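You operate a simulated robot arm through the tools that you are given. There is no shell and no other tool. Be economical: measure what you need, move in short steps, check, and stop when the job is done.

You run a simulated robot arm. Do the job below in one go: nothing can be reset, and whatever is moved stays where it is left.

Task
Cool the mould: heat off, dial to 90, fan on till under 40 C, then set it on the mat.
Fine: Stop the fan when it is cool; the other moulds stay.

Only the result counts: the job must be done as asked and must still hold three seconds after the hand-in. Knocking over, shifting, dropping, spilling or breaking anything else fails it.

Robot
A 7-joint arm with a two-finger parallel gripper, fixed in place. Base frame: the origin is at the foot of the arm, x ahead of it, y to its left, z up; the work surface is at about z = 0. Readings come in cm, rad, newtons and seconds.
With the tool pointing down near the work surface it reaches from about 24 to 62 cm from the base axis. Its first joint turns from -1.152 to 1.152 rad. Payload 2.6 kg.
Tool frame: the origin (TCP) lies between the finger pads and is the grasp point; the fingertips stand 3 cm ahead of it; z points along the fingers, y is the line along which they close. Largest opening 9.4 cm; finger width 2.8, thickness 1; the body of the gripper, 5 by 9.6 cm, starts 5.5 cm behind the TCP.
Orientation is that of the tool frame in the base frame, as a unit quaternion [w, x, y, z]. With the fingers straight down and closing along the base's y, the tool's x points along the base's -x, its y along +y and its z along -z.

Tools
- The arm moves only by the tool servo_tool. Its arguments are lists of equal length, an entry for each row: "delta_rot": the turn, a rotation vector about the tool's x, y, z in rad, a list of three; "offset": the shift along the tool's x, y, z in cm, a list of three; "hand": the finger opening in cm, from 0 to 9.4. In form: {"delta_rot": [[wx, wy, wz], ...], "offset": [[tx, ty, tz], ...], "hand": [hand, ...]}. A call has 1 to 8 rows; each row shifts and turns the commanded pose from where the row before left it, along the tool's axes as they then stand. Rows are played at 5 a second. More than 5 cm and 0.15 rad between two rows, or a gripper value outside its range, and nothing of the call is played. Where a pose cannot be reached the arm comes as near as it can. A force on the tool above 40 N (or 10 N above the force at the start of the call, whichever is more), or a blocked arm, ends the call early, and 0.2 s more pass. Each finger travels about 7.2 cm/s and halts on what it meets, pressing with about 29 N; the grip force reading is that of the motor and also rises with nothing between the fingers. The clock runs only during rows and for 0.2 s after the last one: add rows that do not move to give the fingers time. The reply holds the time, the measured pose of the TCP, the force on the tool along the base axes, the opening and the grip force, in the units named above and with some noise, with the torque about the TCP (base axes, N m) and any sound that the robot's microphone picked up, and new pictures: "pictures" is both (left out), scene, wrist or none.
- Cameras (640 x 400 px; columns grow to the right, rows downward): "scene" is fixed at [2.95, 42.62, 56.32]; the picture's right is [-0.83, -0.55, 0.00], its down [-0.31, 0.46, -0.83] and it looks along [0.46, -0.69, -0.56] (base axes); focal length 321 px, centre (320, 200). "wrist" rides on the gripper at [7.6, 1.4, -10.2] in the tool frame; the picture's right is [-0.18, 0.98, 0.00], its down [-0.75, -0.14, -0.64] and it looks along [-0.63, -0.12, 0.77] (tool axes); focal length 243 px, centre (320, 200). There is no depth. A picture from a camera that has moved, and an enlarged one, comes with that camera's place and axes in the base frame and with its lens.
- enlarge(camera, box): a new picture of the part [left, top, right, bottom] of that camera's present view, enlarged. It takes no simulated time.
- sign_off(): hands the job in; it is judged then, once.

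Go step by step. Nothing tells you positions but the pictures and the camera data: compare them with the known pose of the tool, close in by small moves and look again before you grip or let go. The budget is 120 turns and 200 pictures, counting those below and the enlarged ones. Unless the task says otherwise, let go and move clear before handing in, and close with one line.

The tools are called after "Request:" as a command line: name --argument value ..., lists and objects as JSON in quotes. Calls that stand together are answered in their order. servo_tool: Moves the arm, as the interface text tells. Its arguments: {"type":"object","properties":{"delta_rot":{"type":"array"},"offset":{"type":"array"},"hand":{"type":"array"},"pictures":{"type":"string","enum":["both","scene","wrist","none"]}},"required":["delta_rot","offset","hand"]} The other tools are called the same way: enlarge (camera, box) takes an enlarged picture of a part of a camera's view; sign_off () hands the job in.

At the start:

```text
time: 0.0
ee_pos: [37.86, 8.13, 29.87]
ee_rot: [0.0, -0.001, 1.0, 0.0]
force: [0.1, 0.1, 0.0]
wrist_torque: [-0.03, -0.03, 0.01]
gripper_width: 9.41
gripper_force: 0.1
```

scene: 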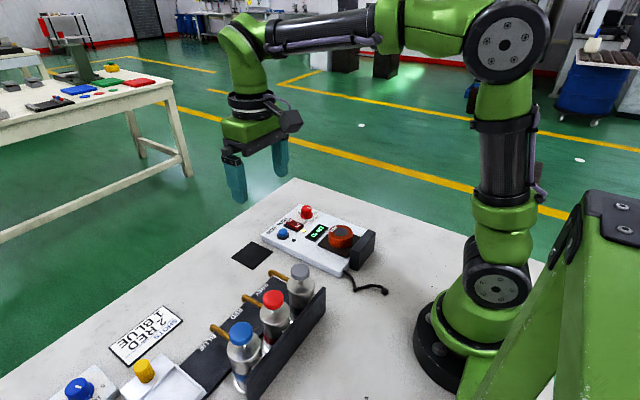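
wrist: 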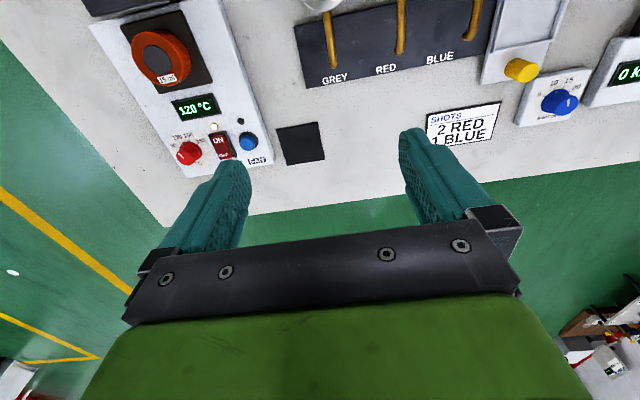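

I see a control box with a 120 °C display, a red dial, an ON rocker, a blue knob or button and an orange round thing (maybe the mould). I'll enlarge these first.

Request:
enlarge --camera "scene" --box '[230, 180, 400, 300]'

Request:
enlarge --camera "wrist" --box '[80, 0, 340, 180]'

Request:
enlarge --camera "scene" --box '[40, 240, 360, 400]'

```text
3.33 times, centred on (315, 240) of scene
camera zoom: at [2.95, 42.62, 56.32], right [-0.83, -0.55, 0.0], down [-0.31, 0.46, -0.83], along [0.46, -0.69, -0.56], focal length 1070 px, centre (337, 67)
```

zoom: 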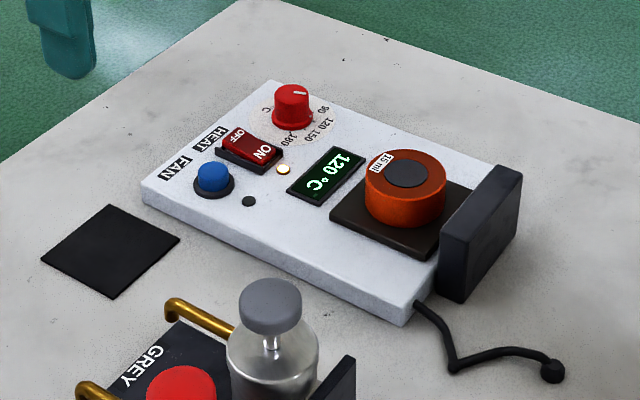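

```text
2.22 times, centred on (210, 90) of wrist
camera zoom: at [30.18, 9.59, 40.29], right [0.18, 0.98, 0.0], down [0.75, -0.14, 0.64], along [0.63, -0.12, -0.77], focal length 539 px, centre (564, 444)
```

zoom: 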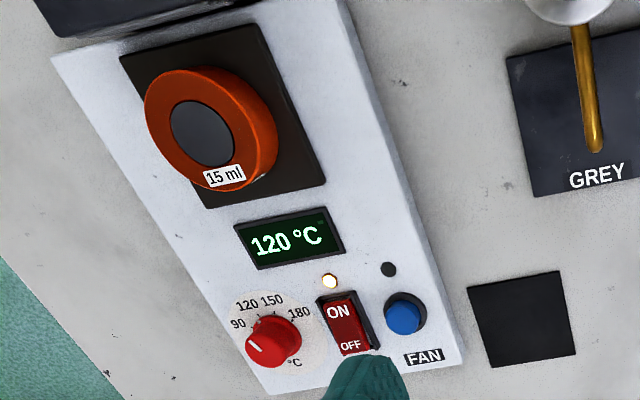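

```text
2.00 times, centred on (200, 320) of scene
camera zoom: at [2.95, 42.62, 56.32], right [-0.83, -0.55, 0.0], down [-0.31, 0.46, -0.83], along [0.46, -0.69, -0.56], focal length 642 px, centre (560, -40)
```

zoom: 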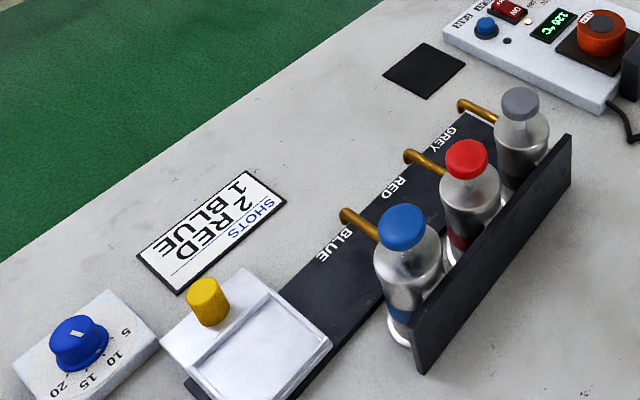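

The mould is the orange puck at about (33,-12). The dial is at (46,-15.6), the rocker at (46,-10), the fan button at (46,-5) and the mat at (50.5,2.3). I'll move above the panel with fingers closed to look closer.

Request:
servo_tool --delta_rot '[[0, 0, 0], [0, 0, 0], [0, 0, 0], [0, 0, 0], [0, 0, 0], [0, 0, 0]]' --offset '[[-0.83, -3.63, 1.97], [-0.83, -3.63, 1.97], [-0.83, -3.63, 1.97], [-0.83, -3.63, 1.97], [-0.83, -3.63, 1.97], [0, 0, 0]]' --hand '[0, 0, 0, 0, 0, 0]' --pictures "both"

```text
time: 1.4
ee_pos: [42.02, -9.9, 19.84]
ee_rot: [0.0, 0.0, 1.0, 0.0]
force: [0.8, 0.4, -0.8]
wrist_torque: [-0.01, -0.01, 0.01]
gripper_width: 0.02
gripper_force: 28.7
camera wrist: at [34.34, -8.54, 30.34], right [0.18, 0.98, 0.0], down [0.75, -0.14, 0.64], along [0.63, -0.12, -0.77], focal length 243 px, centre (320, 200)
```

scene: 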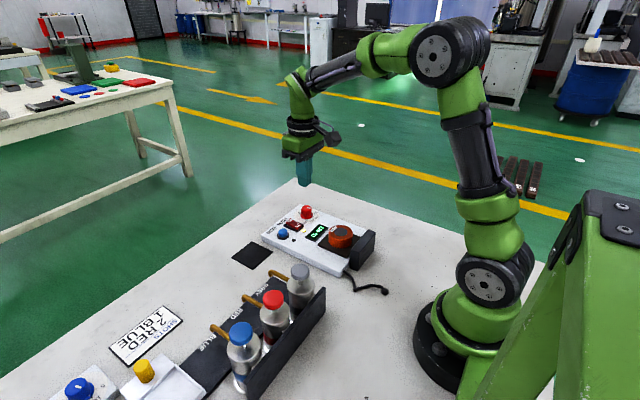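
wrist: 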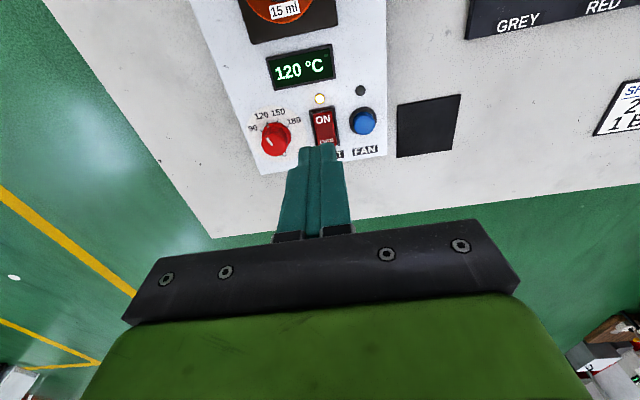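

Request:
enlarge --camera "wrist" --box '[220, 80, 400, 180]'

Request:
enlarge --camera "scene" --box '[250, 190, 350, 260]'

```text
3.56 times, centred on (310, 130) of wrist
camera zoom: at [34.34, -8.54, 30.34], right [0.18, 0.98, 0.0], down [0.75, -0.14, 0.64], along [0.63, -0.12, -0.77], focal length 863 px, centre (356, 449)
```

zoom: 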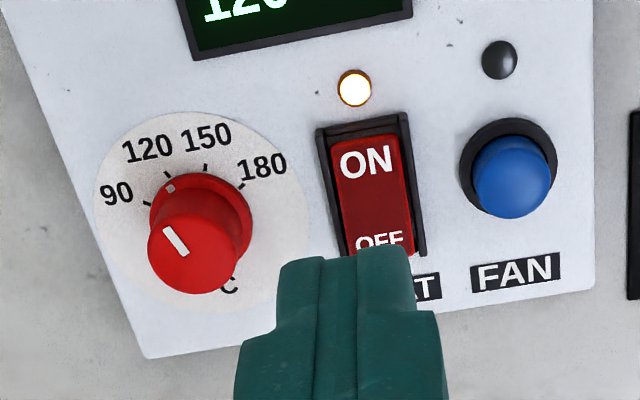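

```text
5.71 times, centred on (300, 225) of scene
camera zoom: at [2.95, 42.61, 56.32], right [-0.83, -0.55, 0.0], down [-0.31, 0.46, -0.83], along [0.46, -0.69, -0.56], focal length 1834 px, centre (434, 57)
```

zoom: 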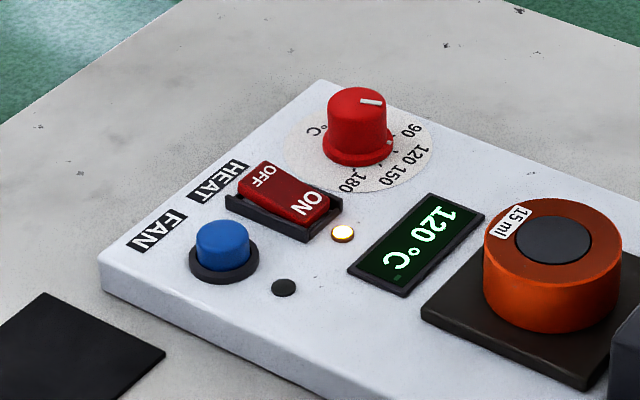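

The dial points at 120, the heat rocker is ON with its light lit, and the OFF end is the far one at about (47.7,-10.3). I'll move over the OFF end.

Request:
servo_tool --delta_rot '[[0, 0, 0], [0, 0, 0], [0, 0, 0], [0, 0, 0]]' --offset '[[-2.1, -0.13, 3.6], [-2.1, -0.13, 3.6], [-2.1, -0.13, 3.6], [0, 0, 0]]' --hand '[0, 0, 0, 0]' --pictures "both"

Request:
enlarge --camera "scene" --box '[250, 190, 350, 260]'

```text
time: 2.4
ee_pos: [48.36, -10.45, 9.13]
ee_rot: [0.0, 0.0, 1.0, 0.001]
force: [0.5, -0.3, -0.6]
wrist_torque: [0.03, 0.01, 0.0]
gripper_width: 0.03
gripper_force: 28.7
camera wrist: at [40.69, -8.98, 19.62], right [0.18, 0.98, 0.0], down [0.75, -0.14, 0.64], along [0.63, -0.12, -0.77], focal length 243 px, centre (320, 200)
```

scene: 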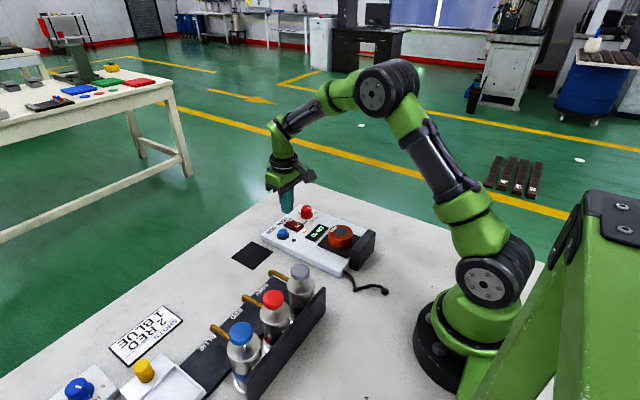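
wrist: 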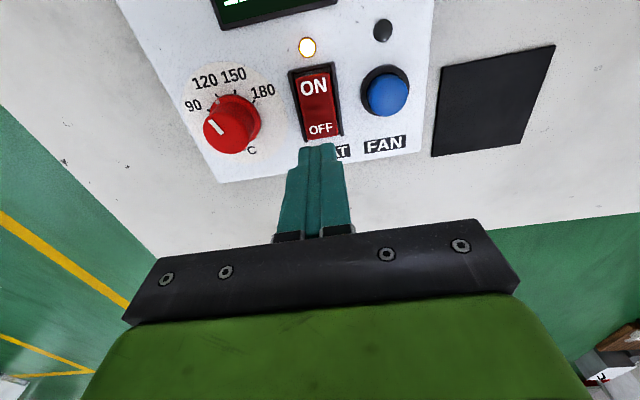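

```text
5.71 times, centred on (300, 225) of scene
camera zoom: at [2.95, 42.62, 56.32], right [-0.83, -0.55, 0.0], down [-0.31, 0.46, -0.83], along [0.46, -0.69, -0.56], focal length 1834 px, centre (434, 57)
```

zoom: 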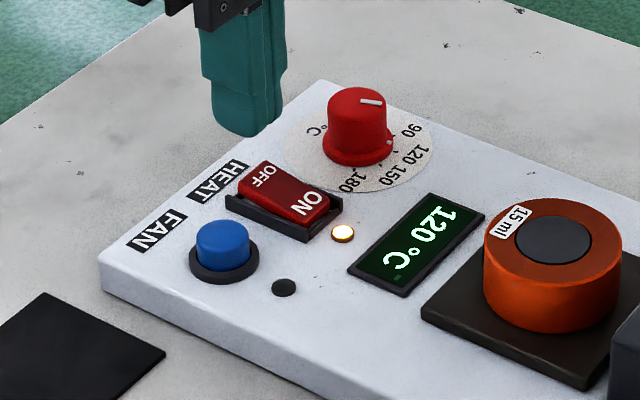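

The finger is aligned beyond the rocker's pivot on the OFF side, so I'll lower it gently.

Request:
servo_tool --delta_rot '[[0, 0, 0], [0, 0, 0], [0, 0, 0], [0, 0, 0]]' --offset '[[0, 0, 1], [0, 0, 1], [0, 0, 0.4], [0, 0, 0.3]]' --hand '[0, 0, 0, 0]' --pictures "wrist"

Request:
enlarge --camera "scene" --box '[250, 190, 350, 260]'

```text
time: 3.4
ee_pos: [48.32, -10.44, 6.6]
ee_rot: [0.0, 0.001, 1.0, 0.0]
force: [-0.4, 0.6, 0.0]
wrist_torque: [0.01, -0.01, 0.02]
gripper_width: 0.0
gripper_force: 28.7
camera wrist: at [40.63, -8.97, 16.94], right [0.18, 0.98, 0.0], down [0.75, -0.14, 0.64], along [0.63, -0.12, -0.77], focal length 243 px, centre (320, 200)
```

wrist: 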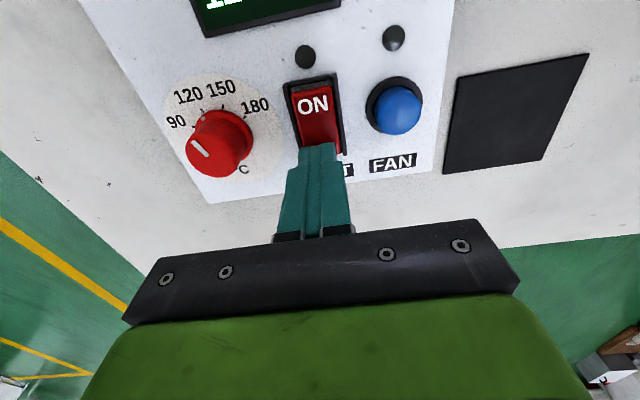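

```text
5.71 times, centred on (300, 225) of scene
camera zoom: at [2.95, 42.62, 56.32], right [-0.83, -0.55, 0.0], down [-0.31, 0.46, -0.83], along [0.46, -0.69, -0.56], focal length 1834 px, centre (434, 57)
```

zoom: 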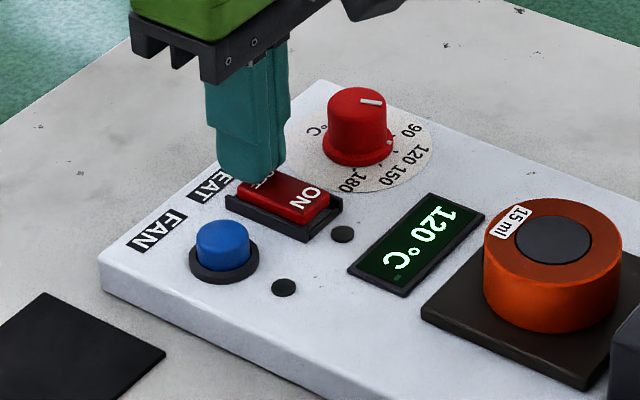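

The heat light is out, so heat is off. I'll rise and move over the dial with the fingers part open.

Request:
servo_tool --delta_rot '[[0, 0, 0], [0, 0, 0], [0, 0, 0], [0, 0, 0], [0, 0, 0]]' --offset '[[0, 0, -2.5], [0, 0, -2.5], [1.0, -2.9, 0], [1.0, -2.9, 0], [0, 0, 0]]' --hand '[0, 0, 2, 4.8, 4.8]' --pictures "both"

Request:
enlarge --camera "scene" --box '[250, 190, 350, 260]'

Request:
enlarge --camera "wrist" --box '[240, 40, 440, 170]'

```text
time: 4.6
ee_pos: [46.3, -16.23, 11.65]
ee_rot: [-0.001, 0.001, 1.0, 0.0]
force: [-0.1, -0.6, -0.1]
wrist_torque: [0.03, -0.03, -0.01]
gripper_width: 4.78
gripper_force: 0.0
camera wrist: at [38.65, -14.74, 22.01], right [0.18, 0.98, 0.0], down [0.75, -0.14, 0.64], along [0.63, -0.12, -0.77], focal length 243 px, centre (320, 200)
```

scene: 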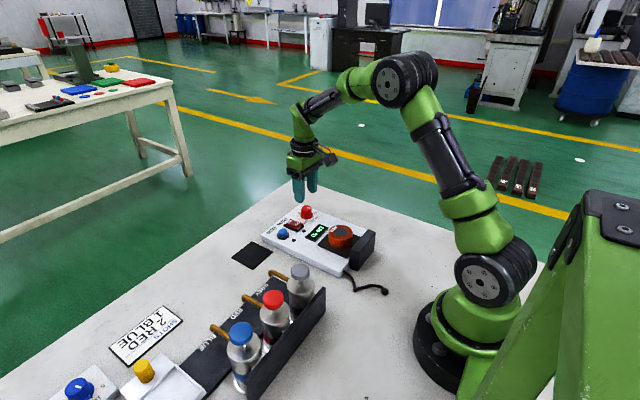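
wrist: 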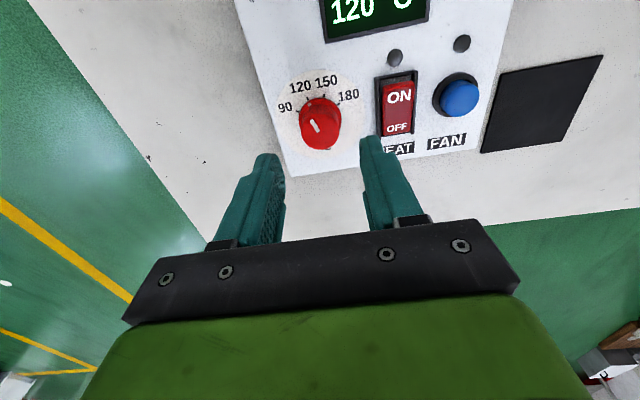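

```text
5.71 times, centred on (300, 225) of scene
camera zoom: at [2.95, 42.61, 56.32], right [-0.83, -0.55, 0.0], down [-0.31, 0.46, -0.83], along [0.46, -0.69, -0.56], focal length 1834 px, centre (434, 57)
```

zoom: 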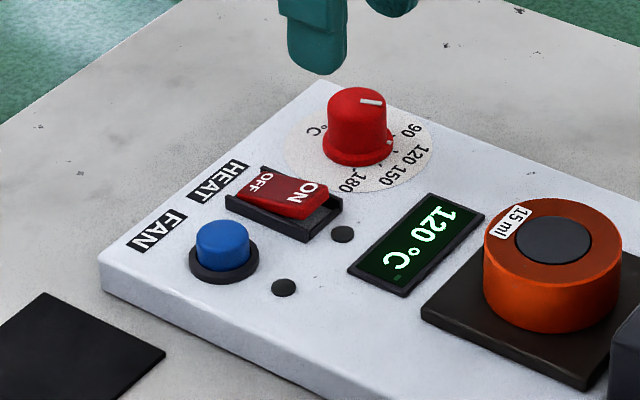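

```text
3.08 times, centred on (340, 105) of wrist
camera zoom: at [38.65, -14.74, 22.01], right [0.18, 0.98, 0.0], down [0.75, -0.14, 0.64], along [0.63, -0.12, -0.77], focal length 746 px, centre (258, 492)
```

zoom: 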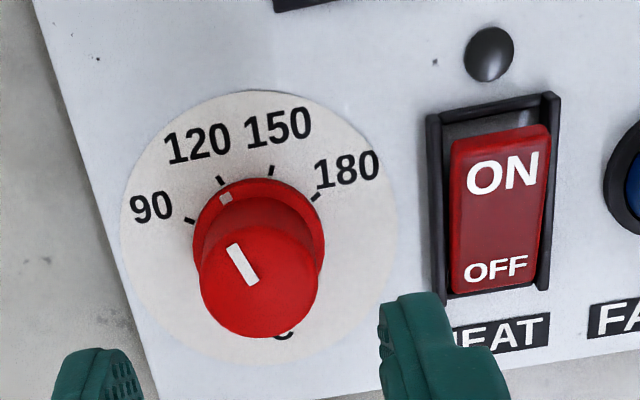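

The knob centre is at about (46.15,-16.2) with its top near z 4.8, and 120→90 is 45° counter-clockwise. I'll lower around it and grip.

Request:
servo_tool --delta_rot '[[0, 0, 0], [0, 0, 0], [0, 0, 0], [0, 0, 0], [0, 0, 0], [0, 0, 0]]' --offset '[[0.1, 0, 2.5], [0, 0, 2], [0, 0, 0.95], [0, 0, 0], [0, 0, 0], [0, 0, 0]]' --hand '[4.8, 4.8, 4.8, 4.8, 2.8, 2.8]' --pictures "both"

Request:
enlarge --camera "scene" --box '[250, 190, 350, 260]'

```text
time: 6.0
ee_pos: [46.36, -16.11, 6.01]
ee_rot: [0.0, 0.0, 1.0, 0.0]
force: [-0.7, -0.3, 0.0]
wrist_torque: [-0.02, 0.01, 0.04]
gripper_width: 2.89
gripper_force: 0.6
camera wrist: at [38.55, -14.73, 16.5], right [0.18, 0.98, 0.0], down [0.75, -0.14, 0.64], along [0.63, -0.12, -0.77], focal length 243 px, centre (320, 200)
```

scene: 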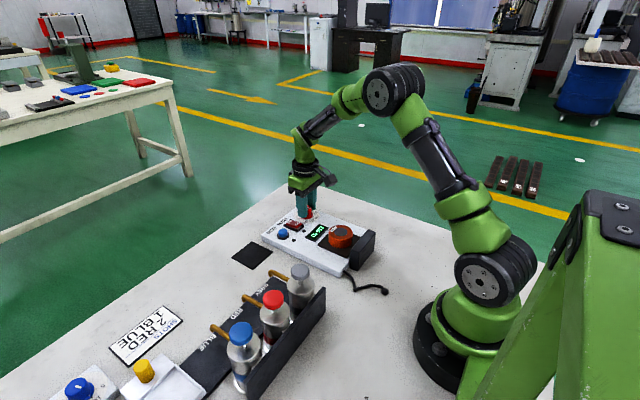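
wrist: 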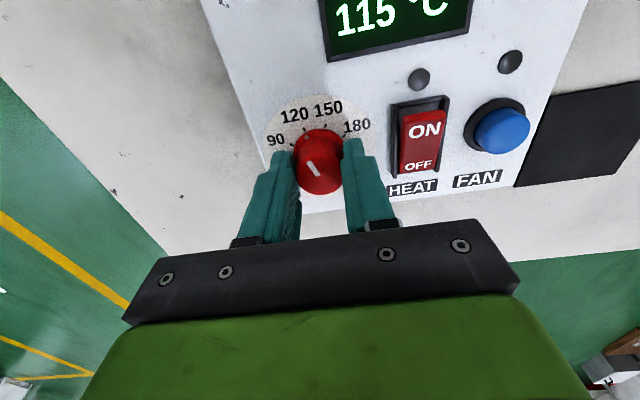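

```text
5.71 times, centred on (300, 225) of scene
camera zoom: at [2.95, 42.62, 56.32], right [-0.83, -0.55, 0.0], down [-0.31, 0.46, -0.83], along [0.46, -0.69, -0.56], focal length 1834 px, centre (434, 57)
```

zoom: 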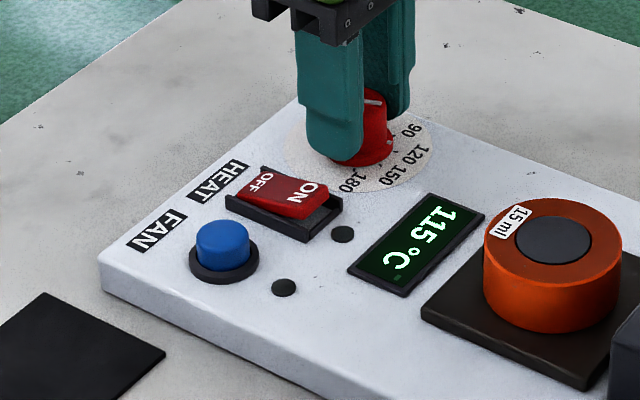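

The fingers straddle the knob. I'll close on it and turn 45° counter-clockwise as seen from above.

Request:
servo_tool --delta_rot '[[0, 0, 0], [0, 0, 0], [0, 0, -0.131], [0, 0, -0.131], [0, 0, -0.131], [0, 0, -0.131], [0, 0, -0.131], [0, 0, -0.131]]' --offset '[[0, 0, 0], [0, 0, 0], [0, 0, 0], [0, 0, 0], [0, 0, 0], [0, 0, 0], [0, 0, 0], [0, 0, 0]]' --hand '[2, 2, 2, 2, 2, 2, 2, 2]' --pictures "wrist"

Request:
enlarge --camera "scene" --box '[250, 190, 350, 260]'

```text
time: 7.8
ee_pos: [46.09, -16.33, 6.16]
ee_rot: [0.001, -0.383, 0.924, 0.0]
force: [1.1, -8.7, 0.2]
wrist_torque: [0.5, 0.01, -0.92]
gripper_width: 2.85
gripper_force: 44.7
camera wrist: at [39.75, -20.65, 16.51], right [-0.56, 0.83, 0.0], down [0.63, 0.43, 0.64], along [0.53, 0.36, -0.77], focal length 243 px, centre (320, 200)
```

wrist: 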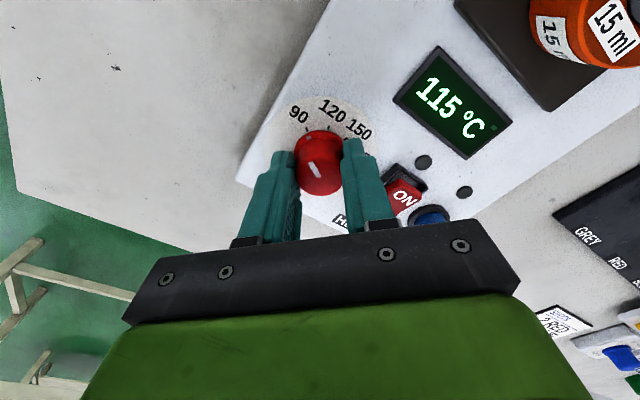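

```text
5.71 times, centred on (300, 225) of scene
camera zoom: at [2.95, 42.61, 56.32], right [-0.83, -0.55, 0.0], down [-0.31, 0.46, -0.83], along [0.46, -0.69, -0.56], focal length 1834 px, centre (434, 57)
```

zoom: 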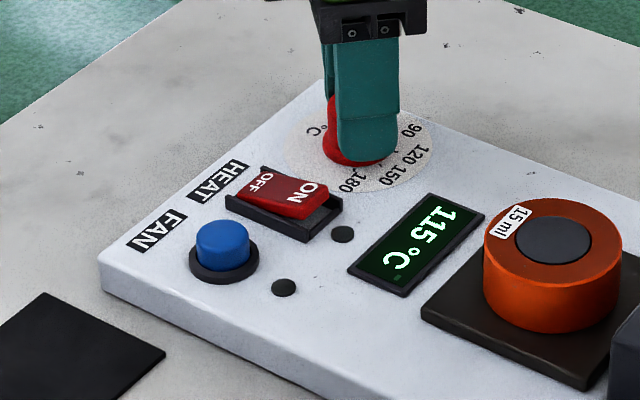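

The knob turned with the hand. I'll check the skirt mark against the 90 tick.

Request:
enlarge --camera "wrist" --box '[270, 90, 380, 200]'

```text
3.64 times, centred on (325, 145) of wrist
camera zoom: at [39.75, -20.65, 16.51], right [-0.56, 0.83, 0.0], down [0.63, 0.43, 0.64], along [0.53, 0.36, -0.77], focal length 882 px, centre (302, 400)
```

zoom: 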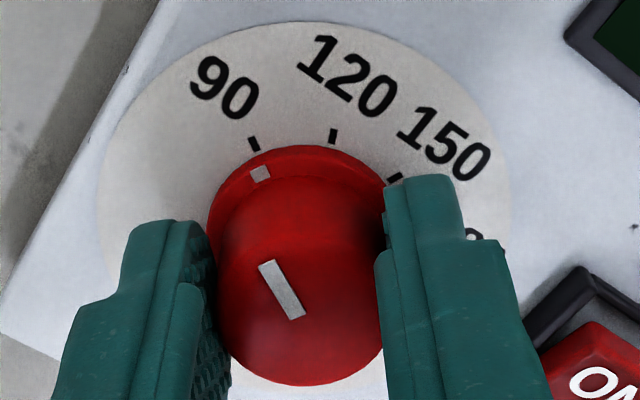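

The mark lines up with 90. I'll release and rise to verify.

Request:
servo_tool --delta_rot '[[0, 0, 0], [0, 0, 0], [0, 0, 0], [0, 0, 0], [0, 0, 0]]' --offset '[[0, 0, 0], [0, 0, 0], [0, 0, -2.5], [0, 0, -2.5], [0, 0, 0]]' --hand '[4.8, 4.8, 4.8, 4.8, 4.8]' --pictures "wrist"

Request:
enlarge --camera "wrist" --box '[270, 60, 400, 170]'

Request:
enlarge --camera "scene" --box '[270, 190, 340, 240]'

```text
time: 9.0
ee_pos: [46.15, -16.22, 10.97]
ee_rot: [-0.001, -0.384, 0.923, 0.0]
force: [-1.4, -0.1, 0.3]
wrist_torque: [-0.01, 0.02, 0.02]
gripper_width: 4.8
gripper_force: 0.1
camera wrist: at [39.82, -20.53, 21.5], right [-0.57, 0.82, 0.0], down [0.63, 0.43, 0.64], along [0.53, 0.36, -0.77], focal length 243 px, centre (320, 200)
```

wrist: 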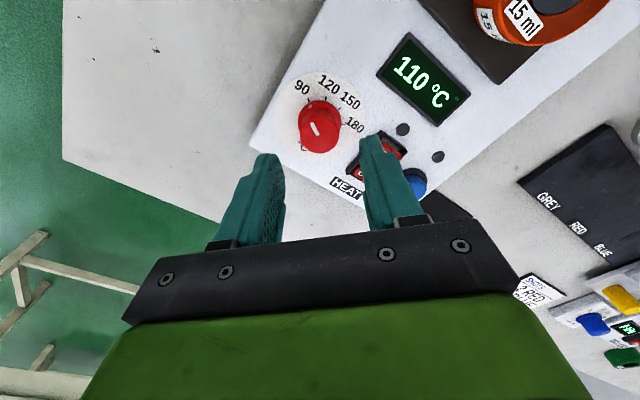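

```text
3.64 times, centred on (335, 115) of wrist
camera zoom: at [39.82, -20.53, 21.5], right [-0.57, 0.82, 0.0], down [0.63, 0.43, 0.64], along [0.53, 0.36, -0.77], focal length 882 px, centre (266, 509)
```

zoom: 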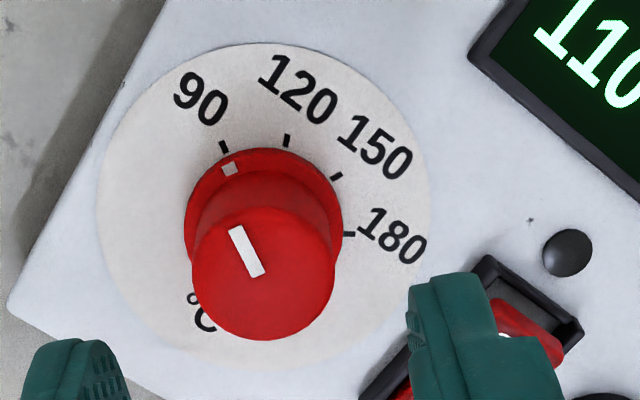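

```text
8.00 times, centred on (305, 215) of scene
camera zoom: at [2.95, 42.62, 56.32], right [-0.83, -0.55, 0.0], down [-0.31, 0.46, -0.83], along [0.46, -0.69, -0.56], focal length 2568 px, centre (440, 80)
```

zoom: 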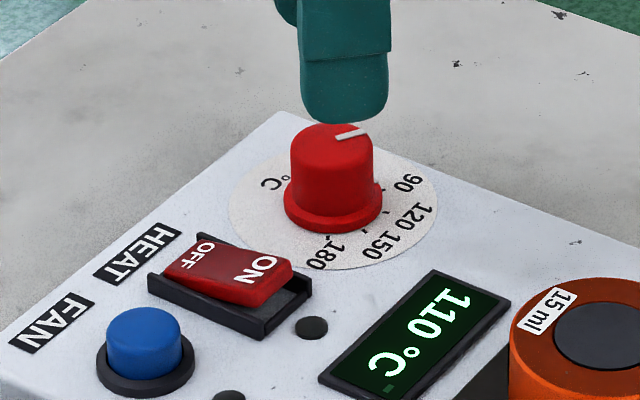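

The dial is at 90. Next I'll rotate back, close the fingers and go over the fan button at about (46.05,-5.7).

Request:
servo_tool --delta_rot '[[0, 0, 0.131], [0, 0, 0.131], [0, 0, 0.131], [0, 0, 0.131], [0, 0, 0.131], [0, 0, 0.131], [0, 0, 0], [0, 0, 0]]' --offset '[[0, 0, 0], [0, 0, 0], [0, 0, 0], [0, 0, 0], [0, 0, 0], [0, 0, 0], [0, 4.9, 0], [0, 4.9, 0]]' --hand '[4, 3, 2, 1, 0, 0, 0, 0]' --pictures "none"

Request:
servo_tool --delta_rot '[[0, 0, 0], [0, 0, 0]]' --offset '[[0.1, 0.75, 2], [0, 0, 0]]' --hand '[0, 0]' --pictures "wrist"

Request:
enlarge --camera "scene" --box '[250, 190, 350, 260]'

```text
time: 10.8
ee_pos: [46.17, -6.37, 10.95]
ee_rot: [0.0, 0.0, 1.0, 0.0]
force: [-0.5, 0.3, 0.3]
wrist_torque: [0.0, 0.01, -0.01]
gripper_width: 0.01
gripper_force: 29.0
```

```text
time: 11.4
ee_pos: [46.12, -5.66, 8.94]
ee_rot: [0.0, 0.0, 1.0, -0.001]
force: [-0.5, 0.5, -0.5]
wrist_torque: [0.02, -0.01, 0.0]
gripper_width: 0.02
gripper_force: 29.0
camera wrist: at [38.42, -4.2, 19.42], right [0.18, 0.98, 0.0], down [0.75, -0.14, 0.64], along [0.63, -0.12, -0.77], focal length 243 px, centre (320, 200)
```

wrist: 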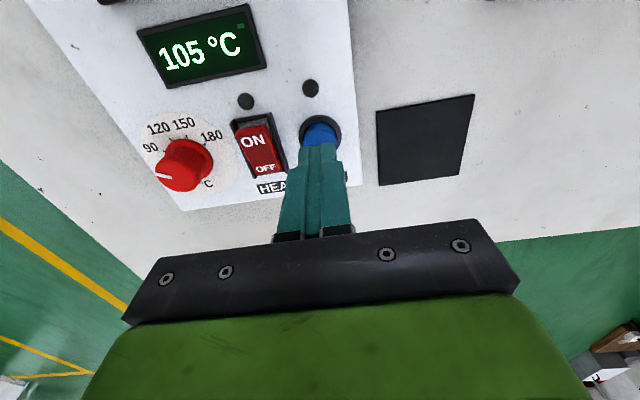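

```text
5.71 times, centred on (300, 225) of scene
camera zoom: at [2.95, 42.62, 56.32], right [-0.83, -0.55, 0.0], down [-0.31, 0.46, -0.83], along [0.46, -0.69, -0.56], focal length 1834 px, centre (434, 57)
```

zoom: 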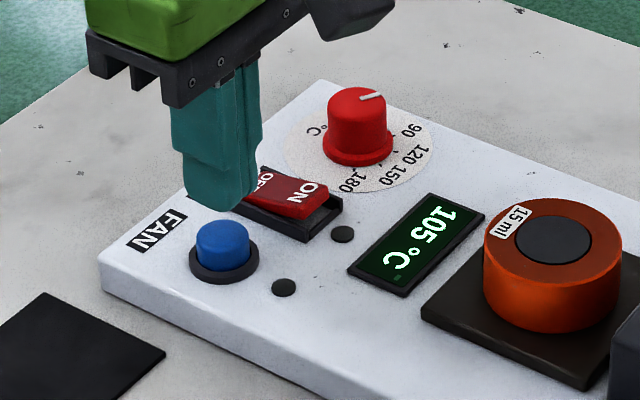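

The finger is centred over the button. I'll press down in small steps.

Request:
servo_tool --delta_rot '[[0, 0, 0], [0, 0, 0], [0, 0, 0], [0, 0, 0]]' --offset '[[0.2, 0, 1], [0, 0, 0.8], [0, 0, 0.4], [0, 0, 0.2]]' --hand '[0, 0, 0, 0]' --pictures "none"

Request:
enlarge --camera "scene" --box '[250, 190, 350, 260]'

```text
time: 12.4
ee_pos: [45.75, -5.44, 6.65]
ee_rot: [0.0, 0.0, 1.0, 0.0]
force: [-0.6, 0.1, 0.4]
wrist_torque: [0.0, 0.04, 0.03]
gripper_width: 0.0
gripper_force: 28.5
```

```text
5.71 times, centred on (300, 225) of scene
camera zoom: at [2.95, 42.62, 56.32], right [-0.83, -0.55, 0.0], down [-0.31, 0.46, -0.83], along [0.46, -0.69, -0.56], focal length 1834 px, centre (434, 57)
```

zoom: 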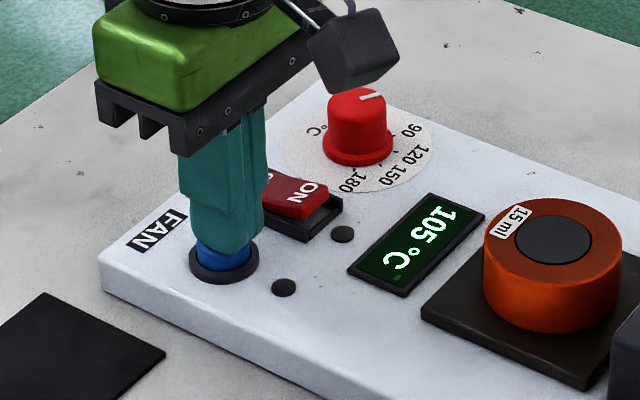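

Request:
servo_tool --delta_rot '[[0, 0, 0], [0, 0, 0], [0, 0, 0]]' --offset '[[0, 0, 0.15], [0, 0, 0.15], [0, 0, 0.15]]' --hand '[0, 0, 0]' --pictures "none"

Request:
enlarge --camera "scene" --box '[250, 190, 350, 260]'

```text
time: 13.2
ee_pos: [45.98, -5.55, 6.23]
ee_rot: [0.0, 0.0, 1.0, 0.001]
force: [-4.5, -1.4, 12.6]
wrist_torque: [-0.01, 0.14, -0.03]
gripper_width: 0.01
gripper_force: 29.1
heard: click
```

```text
5.71 times, centred on (300, 225) of scene
camera zoom: at [2.95, 42.62, 56.32], right [-0.83, -0.55, 0.0], down [-0.31, 0.46, -0.83], along [0.46, -0.69, -0.56], focal length 1834 px, centre (434, 57)
```

zoom: 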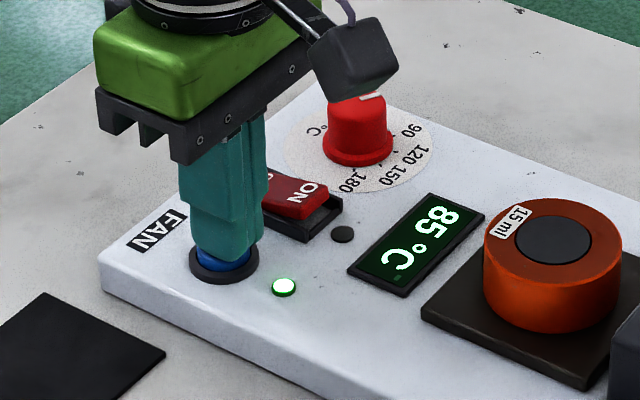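

The button clicked, the fan light is green and the reading is falling. I'll lift off slightly and watch.

Request:
servo_tool --delta_rot '[[0, 0, 0], [0, 0, 0]]' --offset '[[0, 0, -0.9], [0, 0, 0]]' --hand '[0, 0]' --pictures "none"

Request:
enlarge --camera "scene" --box '[250, 190, 350, 260]'

```text
time: 13.8
ee_pos: [45.83, -5.61, 7.09]
ee_rot: [-0.001, 0.0, 1.0, 0.0]
force: [0.2, 0.6, 0.9]
wrist_torque: [-0.01, 0.02, -0.03]
gripper_width: 0.03
gripper_force: 28.5
```

```text
5.71 times, centred on (300, 225) of scene
camera zoom: at [2.95, 42.62, 56.32], right [-0.83, -0.55, 0.0], down [-0.31, 0.46, -0.83], along [0.46, -0.69, -0.56], focal length 1834 px, centre (434, 57)
```

zoom: 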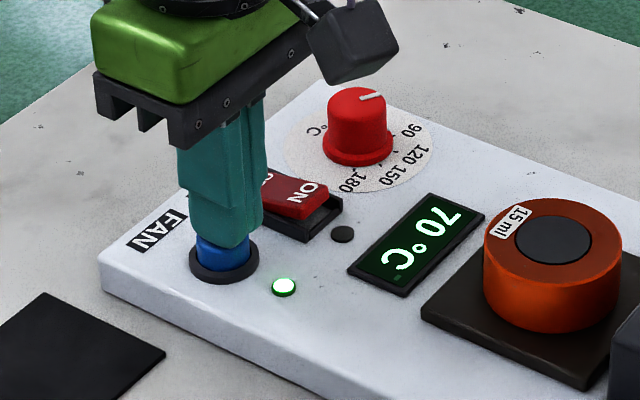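

The fan stays on and the display shows 70 °C. I'll wait.

Request:
servo_tool --delta_rot '[[0, 0, 0], [0, 0, 0], [0, 0, 0], [0, 0, 0], [0, 0, 0], [0, 0, 0], [0, 0, 0]]' --offset '[[0, 0, 0], [0, 0, 0], [0, 0, 0], [0, 0, 0], [0, 0, 0], [0, 0, 0], [0, 0, 0]]' --hand '[0, 0, 0, 0, 0, 0, 0]' --pictures "none"

Request:
enlarge --camera "scene" --box '[250, 190, 350, 260]'

```text
time: 15.4
ee_pos: [45.92, -5.62, 7.13]
ee_rot: [0.001, 0.0, 1.0, -0.001]
force: [0.4, -0.6, 0.0]
wrist_torque: [-0.01, -0.01, -0.04]
gripper_width: 0.01
gripper_force: 28.9
```

```text
5.71 times, centred on (300, 225) of scene
camera zoom: at [2.95, 42.62, 56.32], right [-0.83, -0.55, 0.0], down [-0.31, 0.46, -0.83], along [0.46, -0.69, -0.56], focal length 1834 px, centre (434, 57)
```

zoom: 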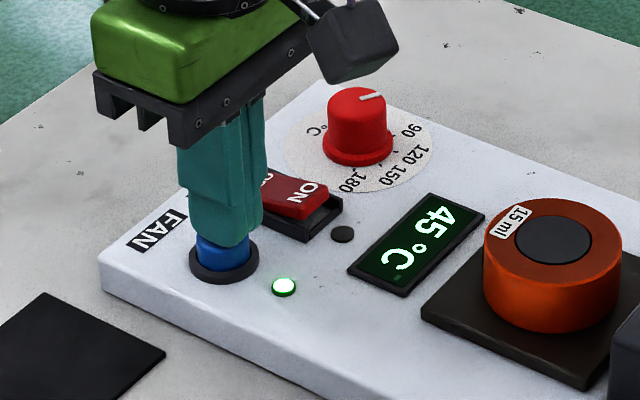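

It reads 45 °C, so I'll wait a bit more.

Request:
servo_tool --delta_rot '[[0, 0, 0], [0, 0, 0], [0, 0, 0], [0, 0, 0], [0, 0, 0], [0, 0, 0]]' --offset '[[0, 0, 0], [0, 0, 0], [0, 0, 0], [0, 0, 0], [0, 0, 0], [0, 0, 0]]' --hand '[0, 0, 0, 0, 0, 0]' --pictures "none"

Request:
enlarge --camera "scene" --box '[250, 190, 350, 260]'

```text
time: 16.8
ee_pos: [45.83, -5.62, 7.17]
ee_rot: [0.0, 0.0, 1.0, 0.0]
force: [-0.3, -0.1, -0.6]
wrist_torque: [-0.01, -0.01, 0.0]
gripper_width: 0.0
gripper_force: 29.1
```

```text
5.71 times, centred on (300, 225) of scene
camera zoom: at [2.95, 42.62, 56.32], right [-0.83, -0.55, 0.0], down [-0.31, 0.46, -0.83], along [0.46, -0.69, -0.56], focal length 1834 px, centre (434, 57)
```

zoom: 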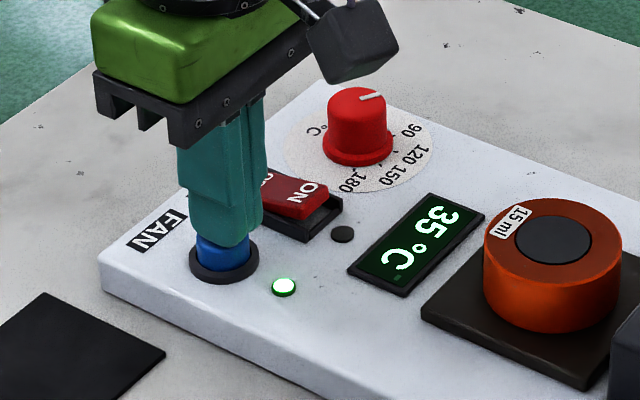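

It reads 35 °C. I'll allow about a second of margin, then press again to stop the fan.

Request:
servo_tool --delta_rot '[[0, 0, 0], [0, 0, 0], [0, 0, 0], [0, 0, 0], [0, 0, 0], [0, 0, 0], [0, 0, 0]]' --offset '[[0, 0, 0], [0, 0, 0], [0, 0, 0.4], [0, 0, 0.2], [0, 0, 0.15], [0, 0, 0.15], [0, 0, -0.9]]' --hand '[0, 0, 0, 0, 0, 0, 0]' --pictures "none"

Request:
enlarge --camera "scene" --box '[250, 190, 350, 260]'

```text
time: 18.4
ee_pos: [45.82, -5.64, 7.0]
ee_rot: [-0.001, -0.001, 1.0, 0.001]
force: [0.0, -0.1, 0.2]
wrist_torque: [0.04, -0.02, -0.03]
gripper_width: 0.02
gripper_force: 29.0
heard: click
```

```text
5.71 times, centred on (300, 225) of scene
camera zoom: at [2.95, 42.62, 56.32], right [-0.83, -0.55, 0.0], down [-0.31, 0.46, -0.83], along [0.46, -0.69, -0.56], focal length 1834 px, centre (434, 57)
```

zoom: 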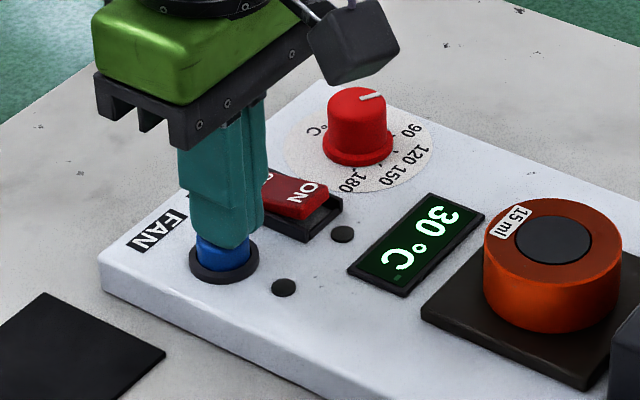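

The fan is off and the display reads 30 °C. Now I'll go above the mould with the hand open.

Request:
servo_tool --delta_rot '[[0, 0, 0], [0, 0, 0], [0, 0, 0], [0, 0, 0], [0, 0, 0], [0, 0, 0]]' --offset '[[0, 0, -4.5], [0, 0, -4.5], [4.0, -2.1, 0], [4.0, -2.1, 0], [4.0, -2.1, 0], [0, 0, 0]]' --hand '[0, 2, 5, 9, 9, 9]' --pictures "both"

Request:
enlarge --camera "scene" --box '[290, 190, 400, 290]'

```text
time: 19.8
ee_pos: [33.69, -11.96, 16.04]
ee_rot: [0.0, -0.001, 1.0, -0.001]
force: [-0.2, 0.5, -0.9]
wrist_torque: [-0.03, 0.0, -0.02]
gripper_width: 8.99
gripper_force: 0.1
camera wrist: at [26.23, -10.57, 26.48], right [0.18, 0.98, 0.0], down [0.75, -0.14, 0.64], along [0.63, -0.12, -0.77], focal length 243 px, centre (320, 200)
```

scene: 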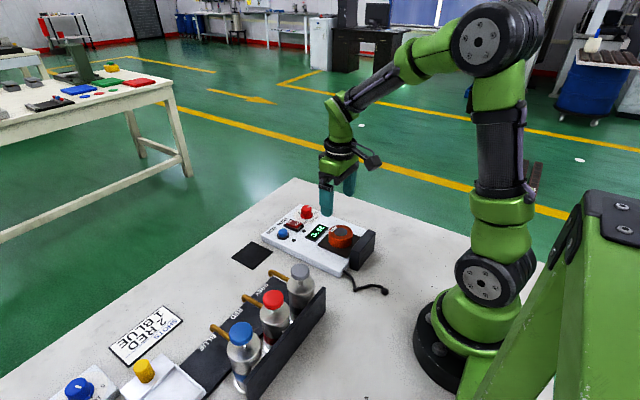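
wrist: 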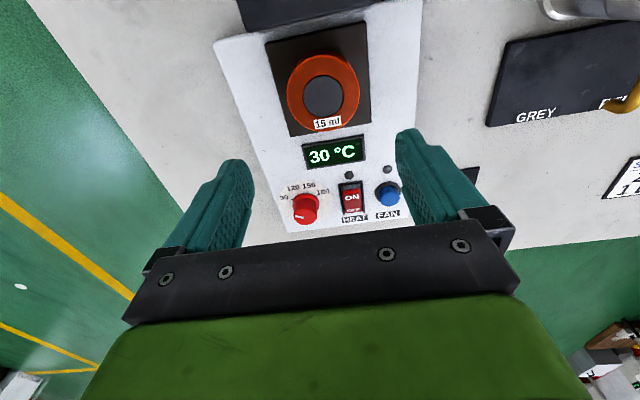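

```text
4.00 times, centred on (345, 240) of scene
camera zoom: at [2.95, 42.62, 56.32], right [-0.83, -0.55, 0.0], down [-0.31, 0.46, -0.83], along [0.46, -0.69, -0.56], focal length 1284 px, centre (220, 40)
```

zoom: 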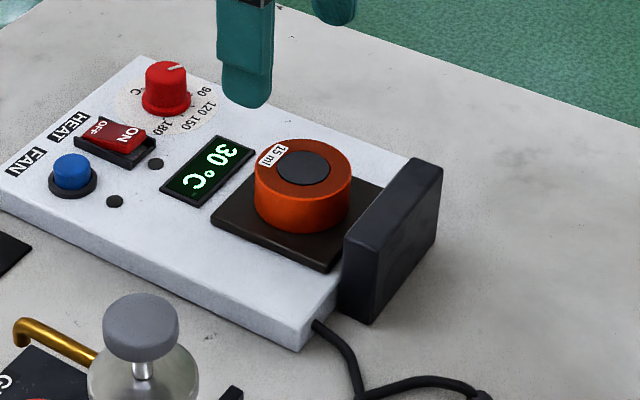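

The mould is about 6 cm wide, centred near (32.4,-11.6), with its top near z 5.3. I'll come down partway and check.

Request:
servo_tool --delta_rot '[[0, 0, 0], [0, 0, 0], [0, 0, 0]]' --offset '[[1.3, 0.36, 2.5], [0, 0, 3.0], [0, 0, 0]]' --hand '[9.2, 9.2, 9.2]' --pictures "both"

Request:
enlarge --camera "scene" --box '[290, 190, 400, 290]'

```text
time: 20.6
ee_pos: [32.48, -11.69, 10.51]
ee_rot: [0.001, 0.0, 1.0, 0.0]
force: [-0.7, -0.7, -0.5]
wrist_torque: [0.02, -0.04, 0.01]
gripper_width: 9.19
gripper_force: 0.1
camera wrist: at [24.92, -10.24, 20.93], right [0.18, 0.98, 0.0], down [0.75, -0.14, 0.64], along [0.63, -0.12, -0.77], focal length 243 px, centre (320, 200)
```

scene: 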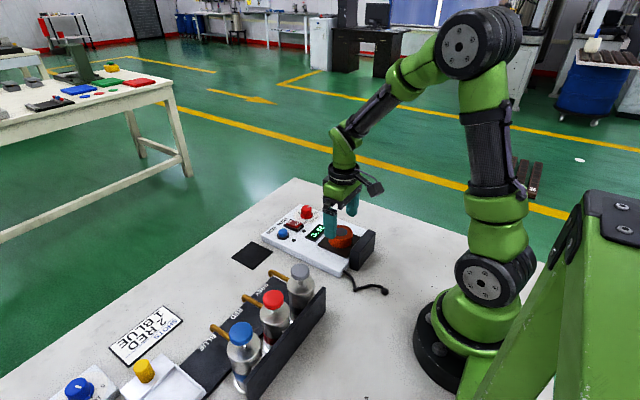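
wrist: 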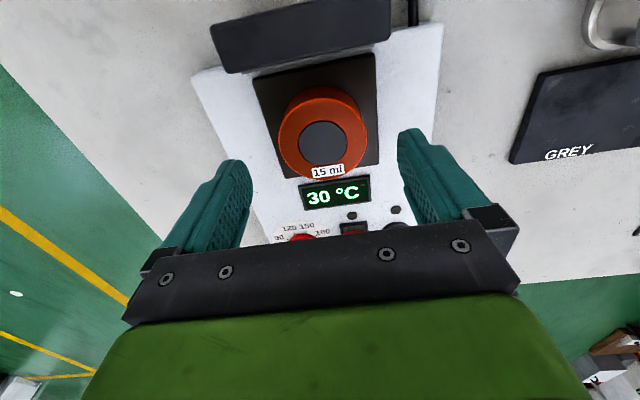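

```text
4.00 times, centred on (345, 240) of scene
camera zoom: at [2.95, 42.62, 56.32], right [-0.83, -0.55, 0.0], down [-0.31, 0.46, -0.83], along [0.46, -0.69, -0.56], focal length 1284 px, centre (220, 40)
```

zoom: 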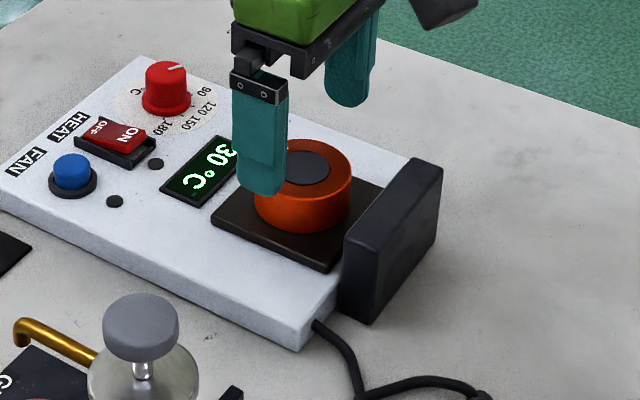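

It is aligned. I'll descend and close on the mould.

Request:
servo_tool --delta_rot '[[0, 0, 0], [0, 0, 0], [0, 0, 0], [0, 0, 0], [0, 0, 0], [0, 0, 0]]' --offset '[[-0.1, 0, 2.5], [0, 0, 1.5], [0, 0, 0.2], [0, 0, 0], [0, 0, 0], [0, 0, 0]]' --hand '[9.2, 9.2, 9.2, 7.5, 5.5, 5.5]' --pictures "both"

Request:
enlarge --camera "scene" --box '[290, 190, 400, 290]'

```text
time: 22.0
ee_pos: [32.71, -11.62, 6.39]
ee_rot: [0.0, 0.001, 1.0, 0.0]
force: [-0.2, -0.4, 0.5]
wrist_torque: [0.02, 0.0, 0.0]
gripper_width: 5.9
gripper_force: 28.3
camera wrist: at [25.04, -10.17, 16.8], right [0.18, 0.98, 0.0], down [0.75, -0.14, 0.64], along [0.63, -0.12, -0.77], focal length 243 px, centre (320, 200)
```

scene: 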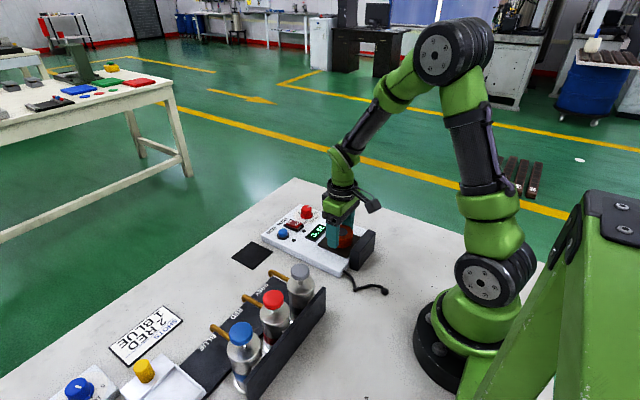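
wrist: 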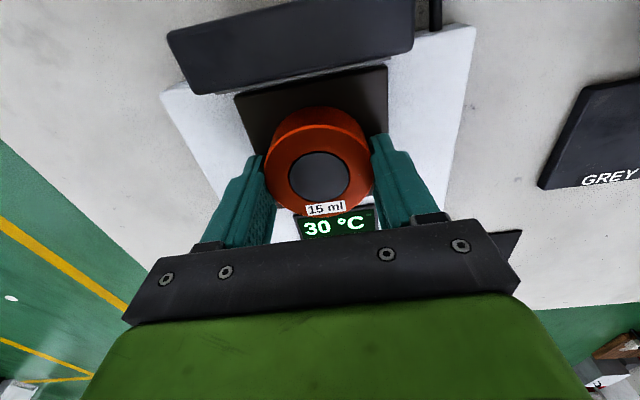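

```text
4.00 times, centred on (345, 240) of scene
camera zoom: at [2.95, 42.62, 56.32], right [-0.83, -0.55, 0.0], down [-0.31, 0.46, -0.83], along [0.46, -0.69, -0.56], focal length 1284 px, centre (220, 40)
```

zoom: 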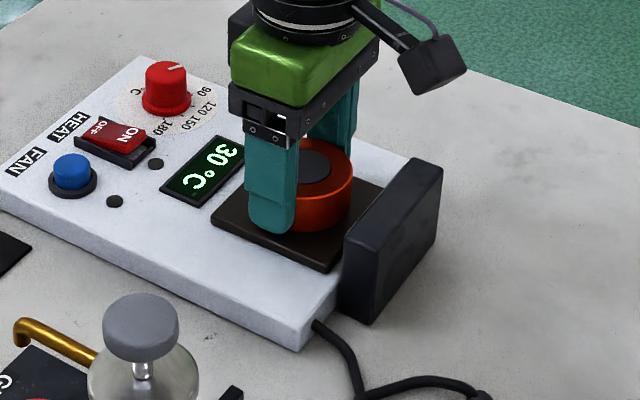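

The mould is firmly gripped at 5.9 cm. I'll lift straight up and carry it over the mat, which is about 7.5 cm square and centred at (49.9,2.5).

Request:
servo_tool --delta_rot '[[0, 0, 0], [0, 0, 0], [0, 0, 0], [0, 0, 0]]' --offset '[[0, 0, -1], [0, 0, -2.5], [0, 0, -3], [0, 0, -2.5]]' --hand '[5.4, 5.4, 5.4, 5.4]' --pictures "scene"

Request:
servo_tool --delta_rot '[[0, 0, 0], [0, 0, 0], [0, 0, 0], [0, 0, 0], [0, 0, 0], [0, 0, 0], [0, 0, 0]]' --offset '[[-2.87, 2.35, 0], [-2.87, 2.35, 0], [-2.87, 2.35, 0], [-2.87, 2.35, 0], [-2.87, 2.35, 0], [-2.87, 2.35, 0], [0, 0, 0]]' --hand '[5.4, 5.4, 5.4, 5.4, 5.4, 5.4, 5.4]' --pictures "both"

Request:
enlarge --camera "scene" --box '[200, 170, 340, 290]'

```text
time: 23.0
ee_pos: [32.66, -11.67, 15.42]
ee_rot: [0.0, -0.001, 1.0, 0.0]
force: [-0.7, 1.2, -1.3]
wrist_torque: [0.06, 0.0, 0.0]
gripper_width: 5.87
gripper_force: 29.3
```

scene: 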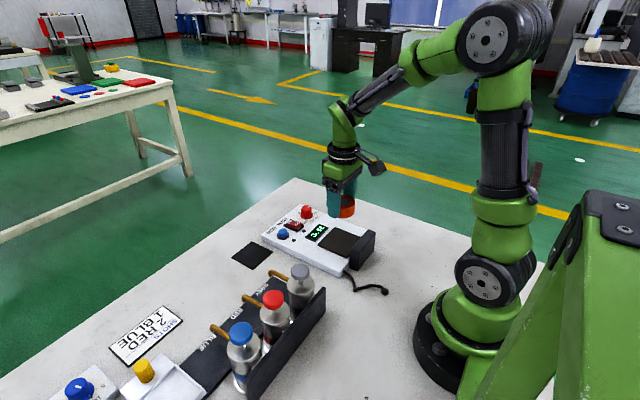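

```text
time: 24.6
ee_pos: [49.88, 2.6, 15.38]
ee_rot: [0.0, 0.001, 1.0, 0.0]
force: [0.4, 0.0, -1.7]
wrist_torque: [-0.03, 0.02, -0.01]
gripper_width: 5.89
gripper_force: 29.0
camera wrist: at [42.26, 4.0, 25.8], right [0.18, 0.98, 0.0], down [0.75, -0.14, 0.64], along [0.63, -0.12, -0.77], focal length 243 px, centre (320, 200)
```

scene: 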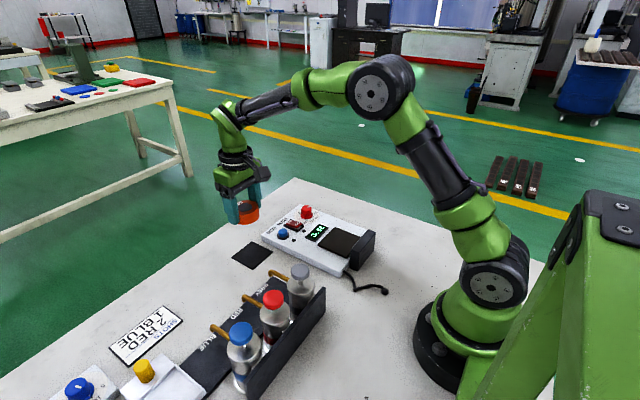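
wrist: 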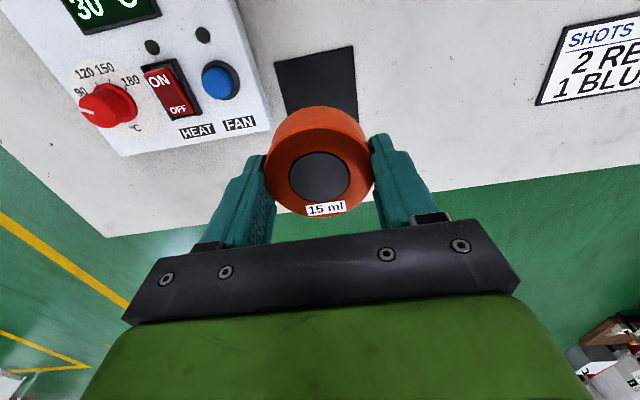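

```text
3.33 times, centred on (270, 230) of scene
camera zoom: at [2.95, 42.62, 56.32], right [-0.83, -0.55, 0.0], down [-0.31, 0.46, -0.83], along [0.46, -0.69, -0.56], focal length 1070 px, centre (487, 100)
```

zoom: 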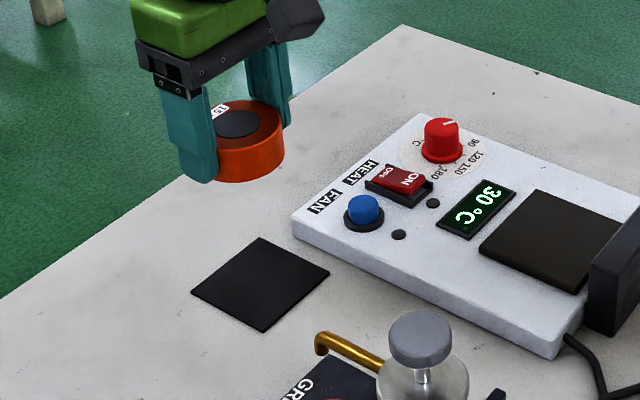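

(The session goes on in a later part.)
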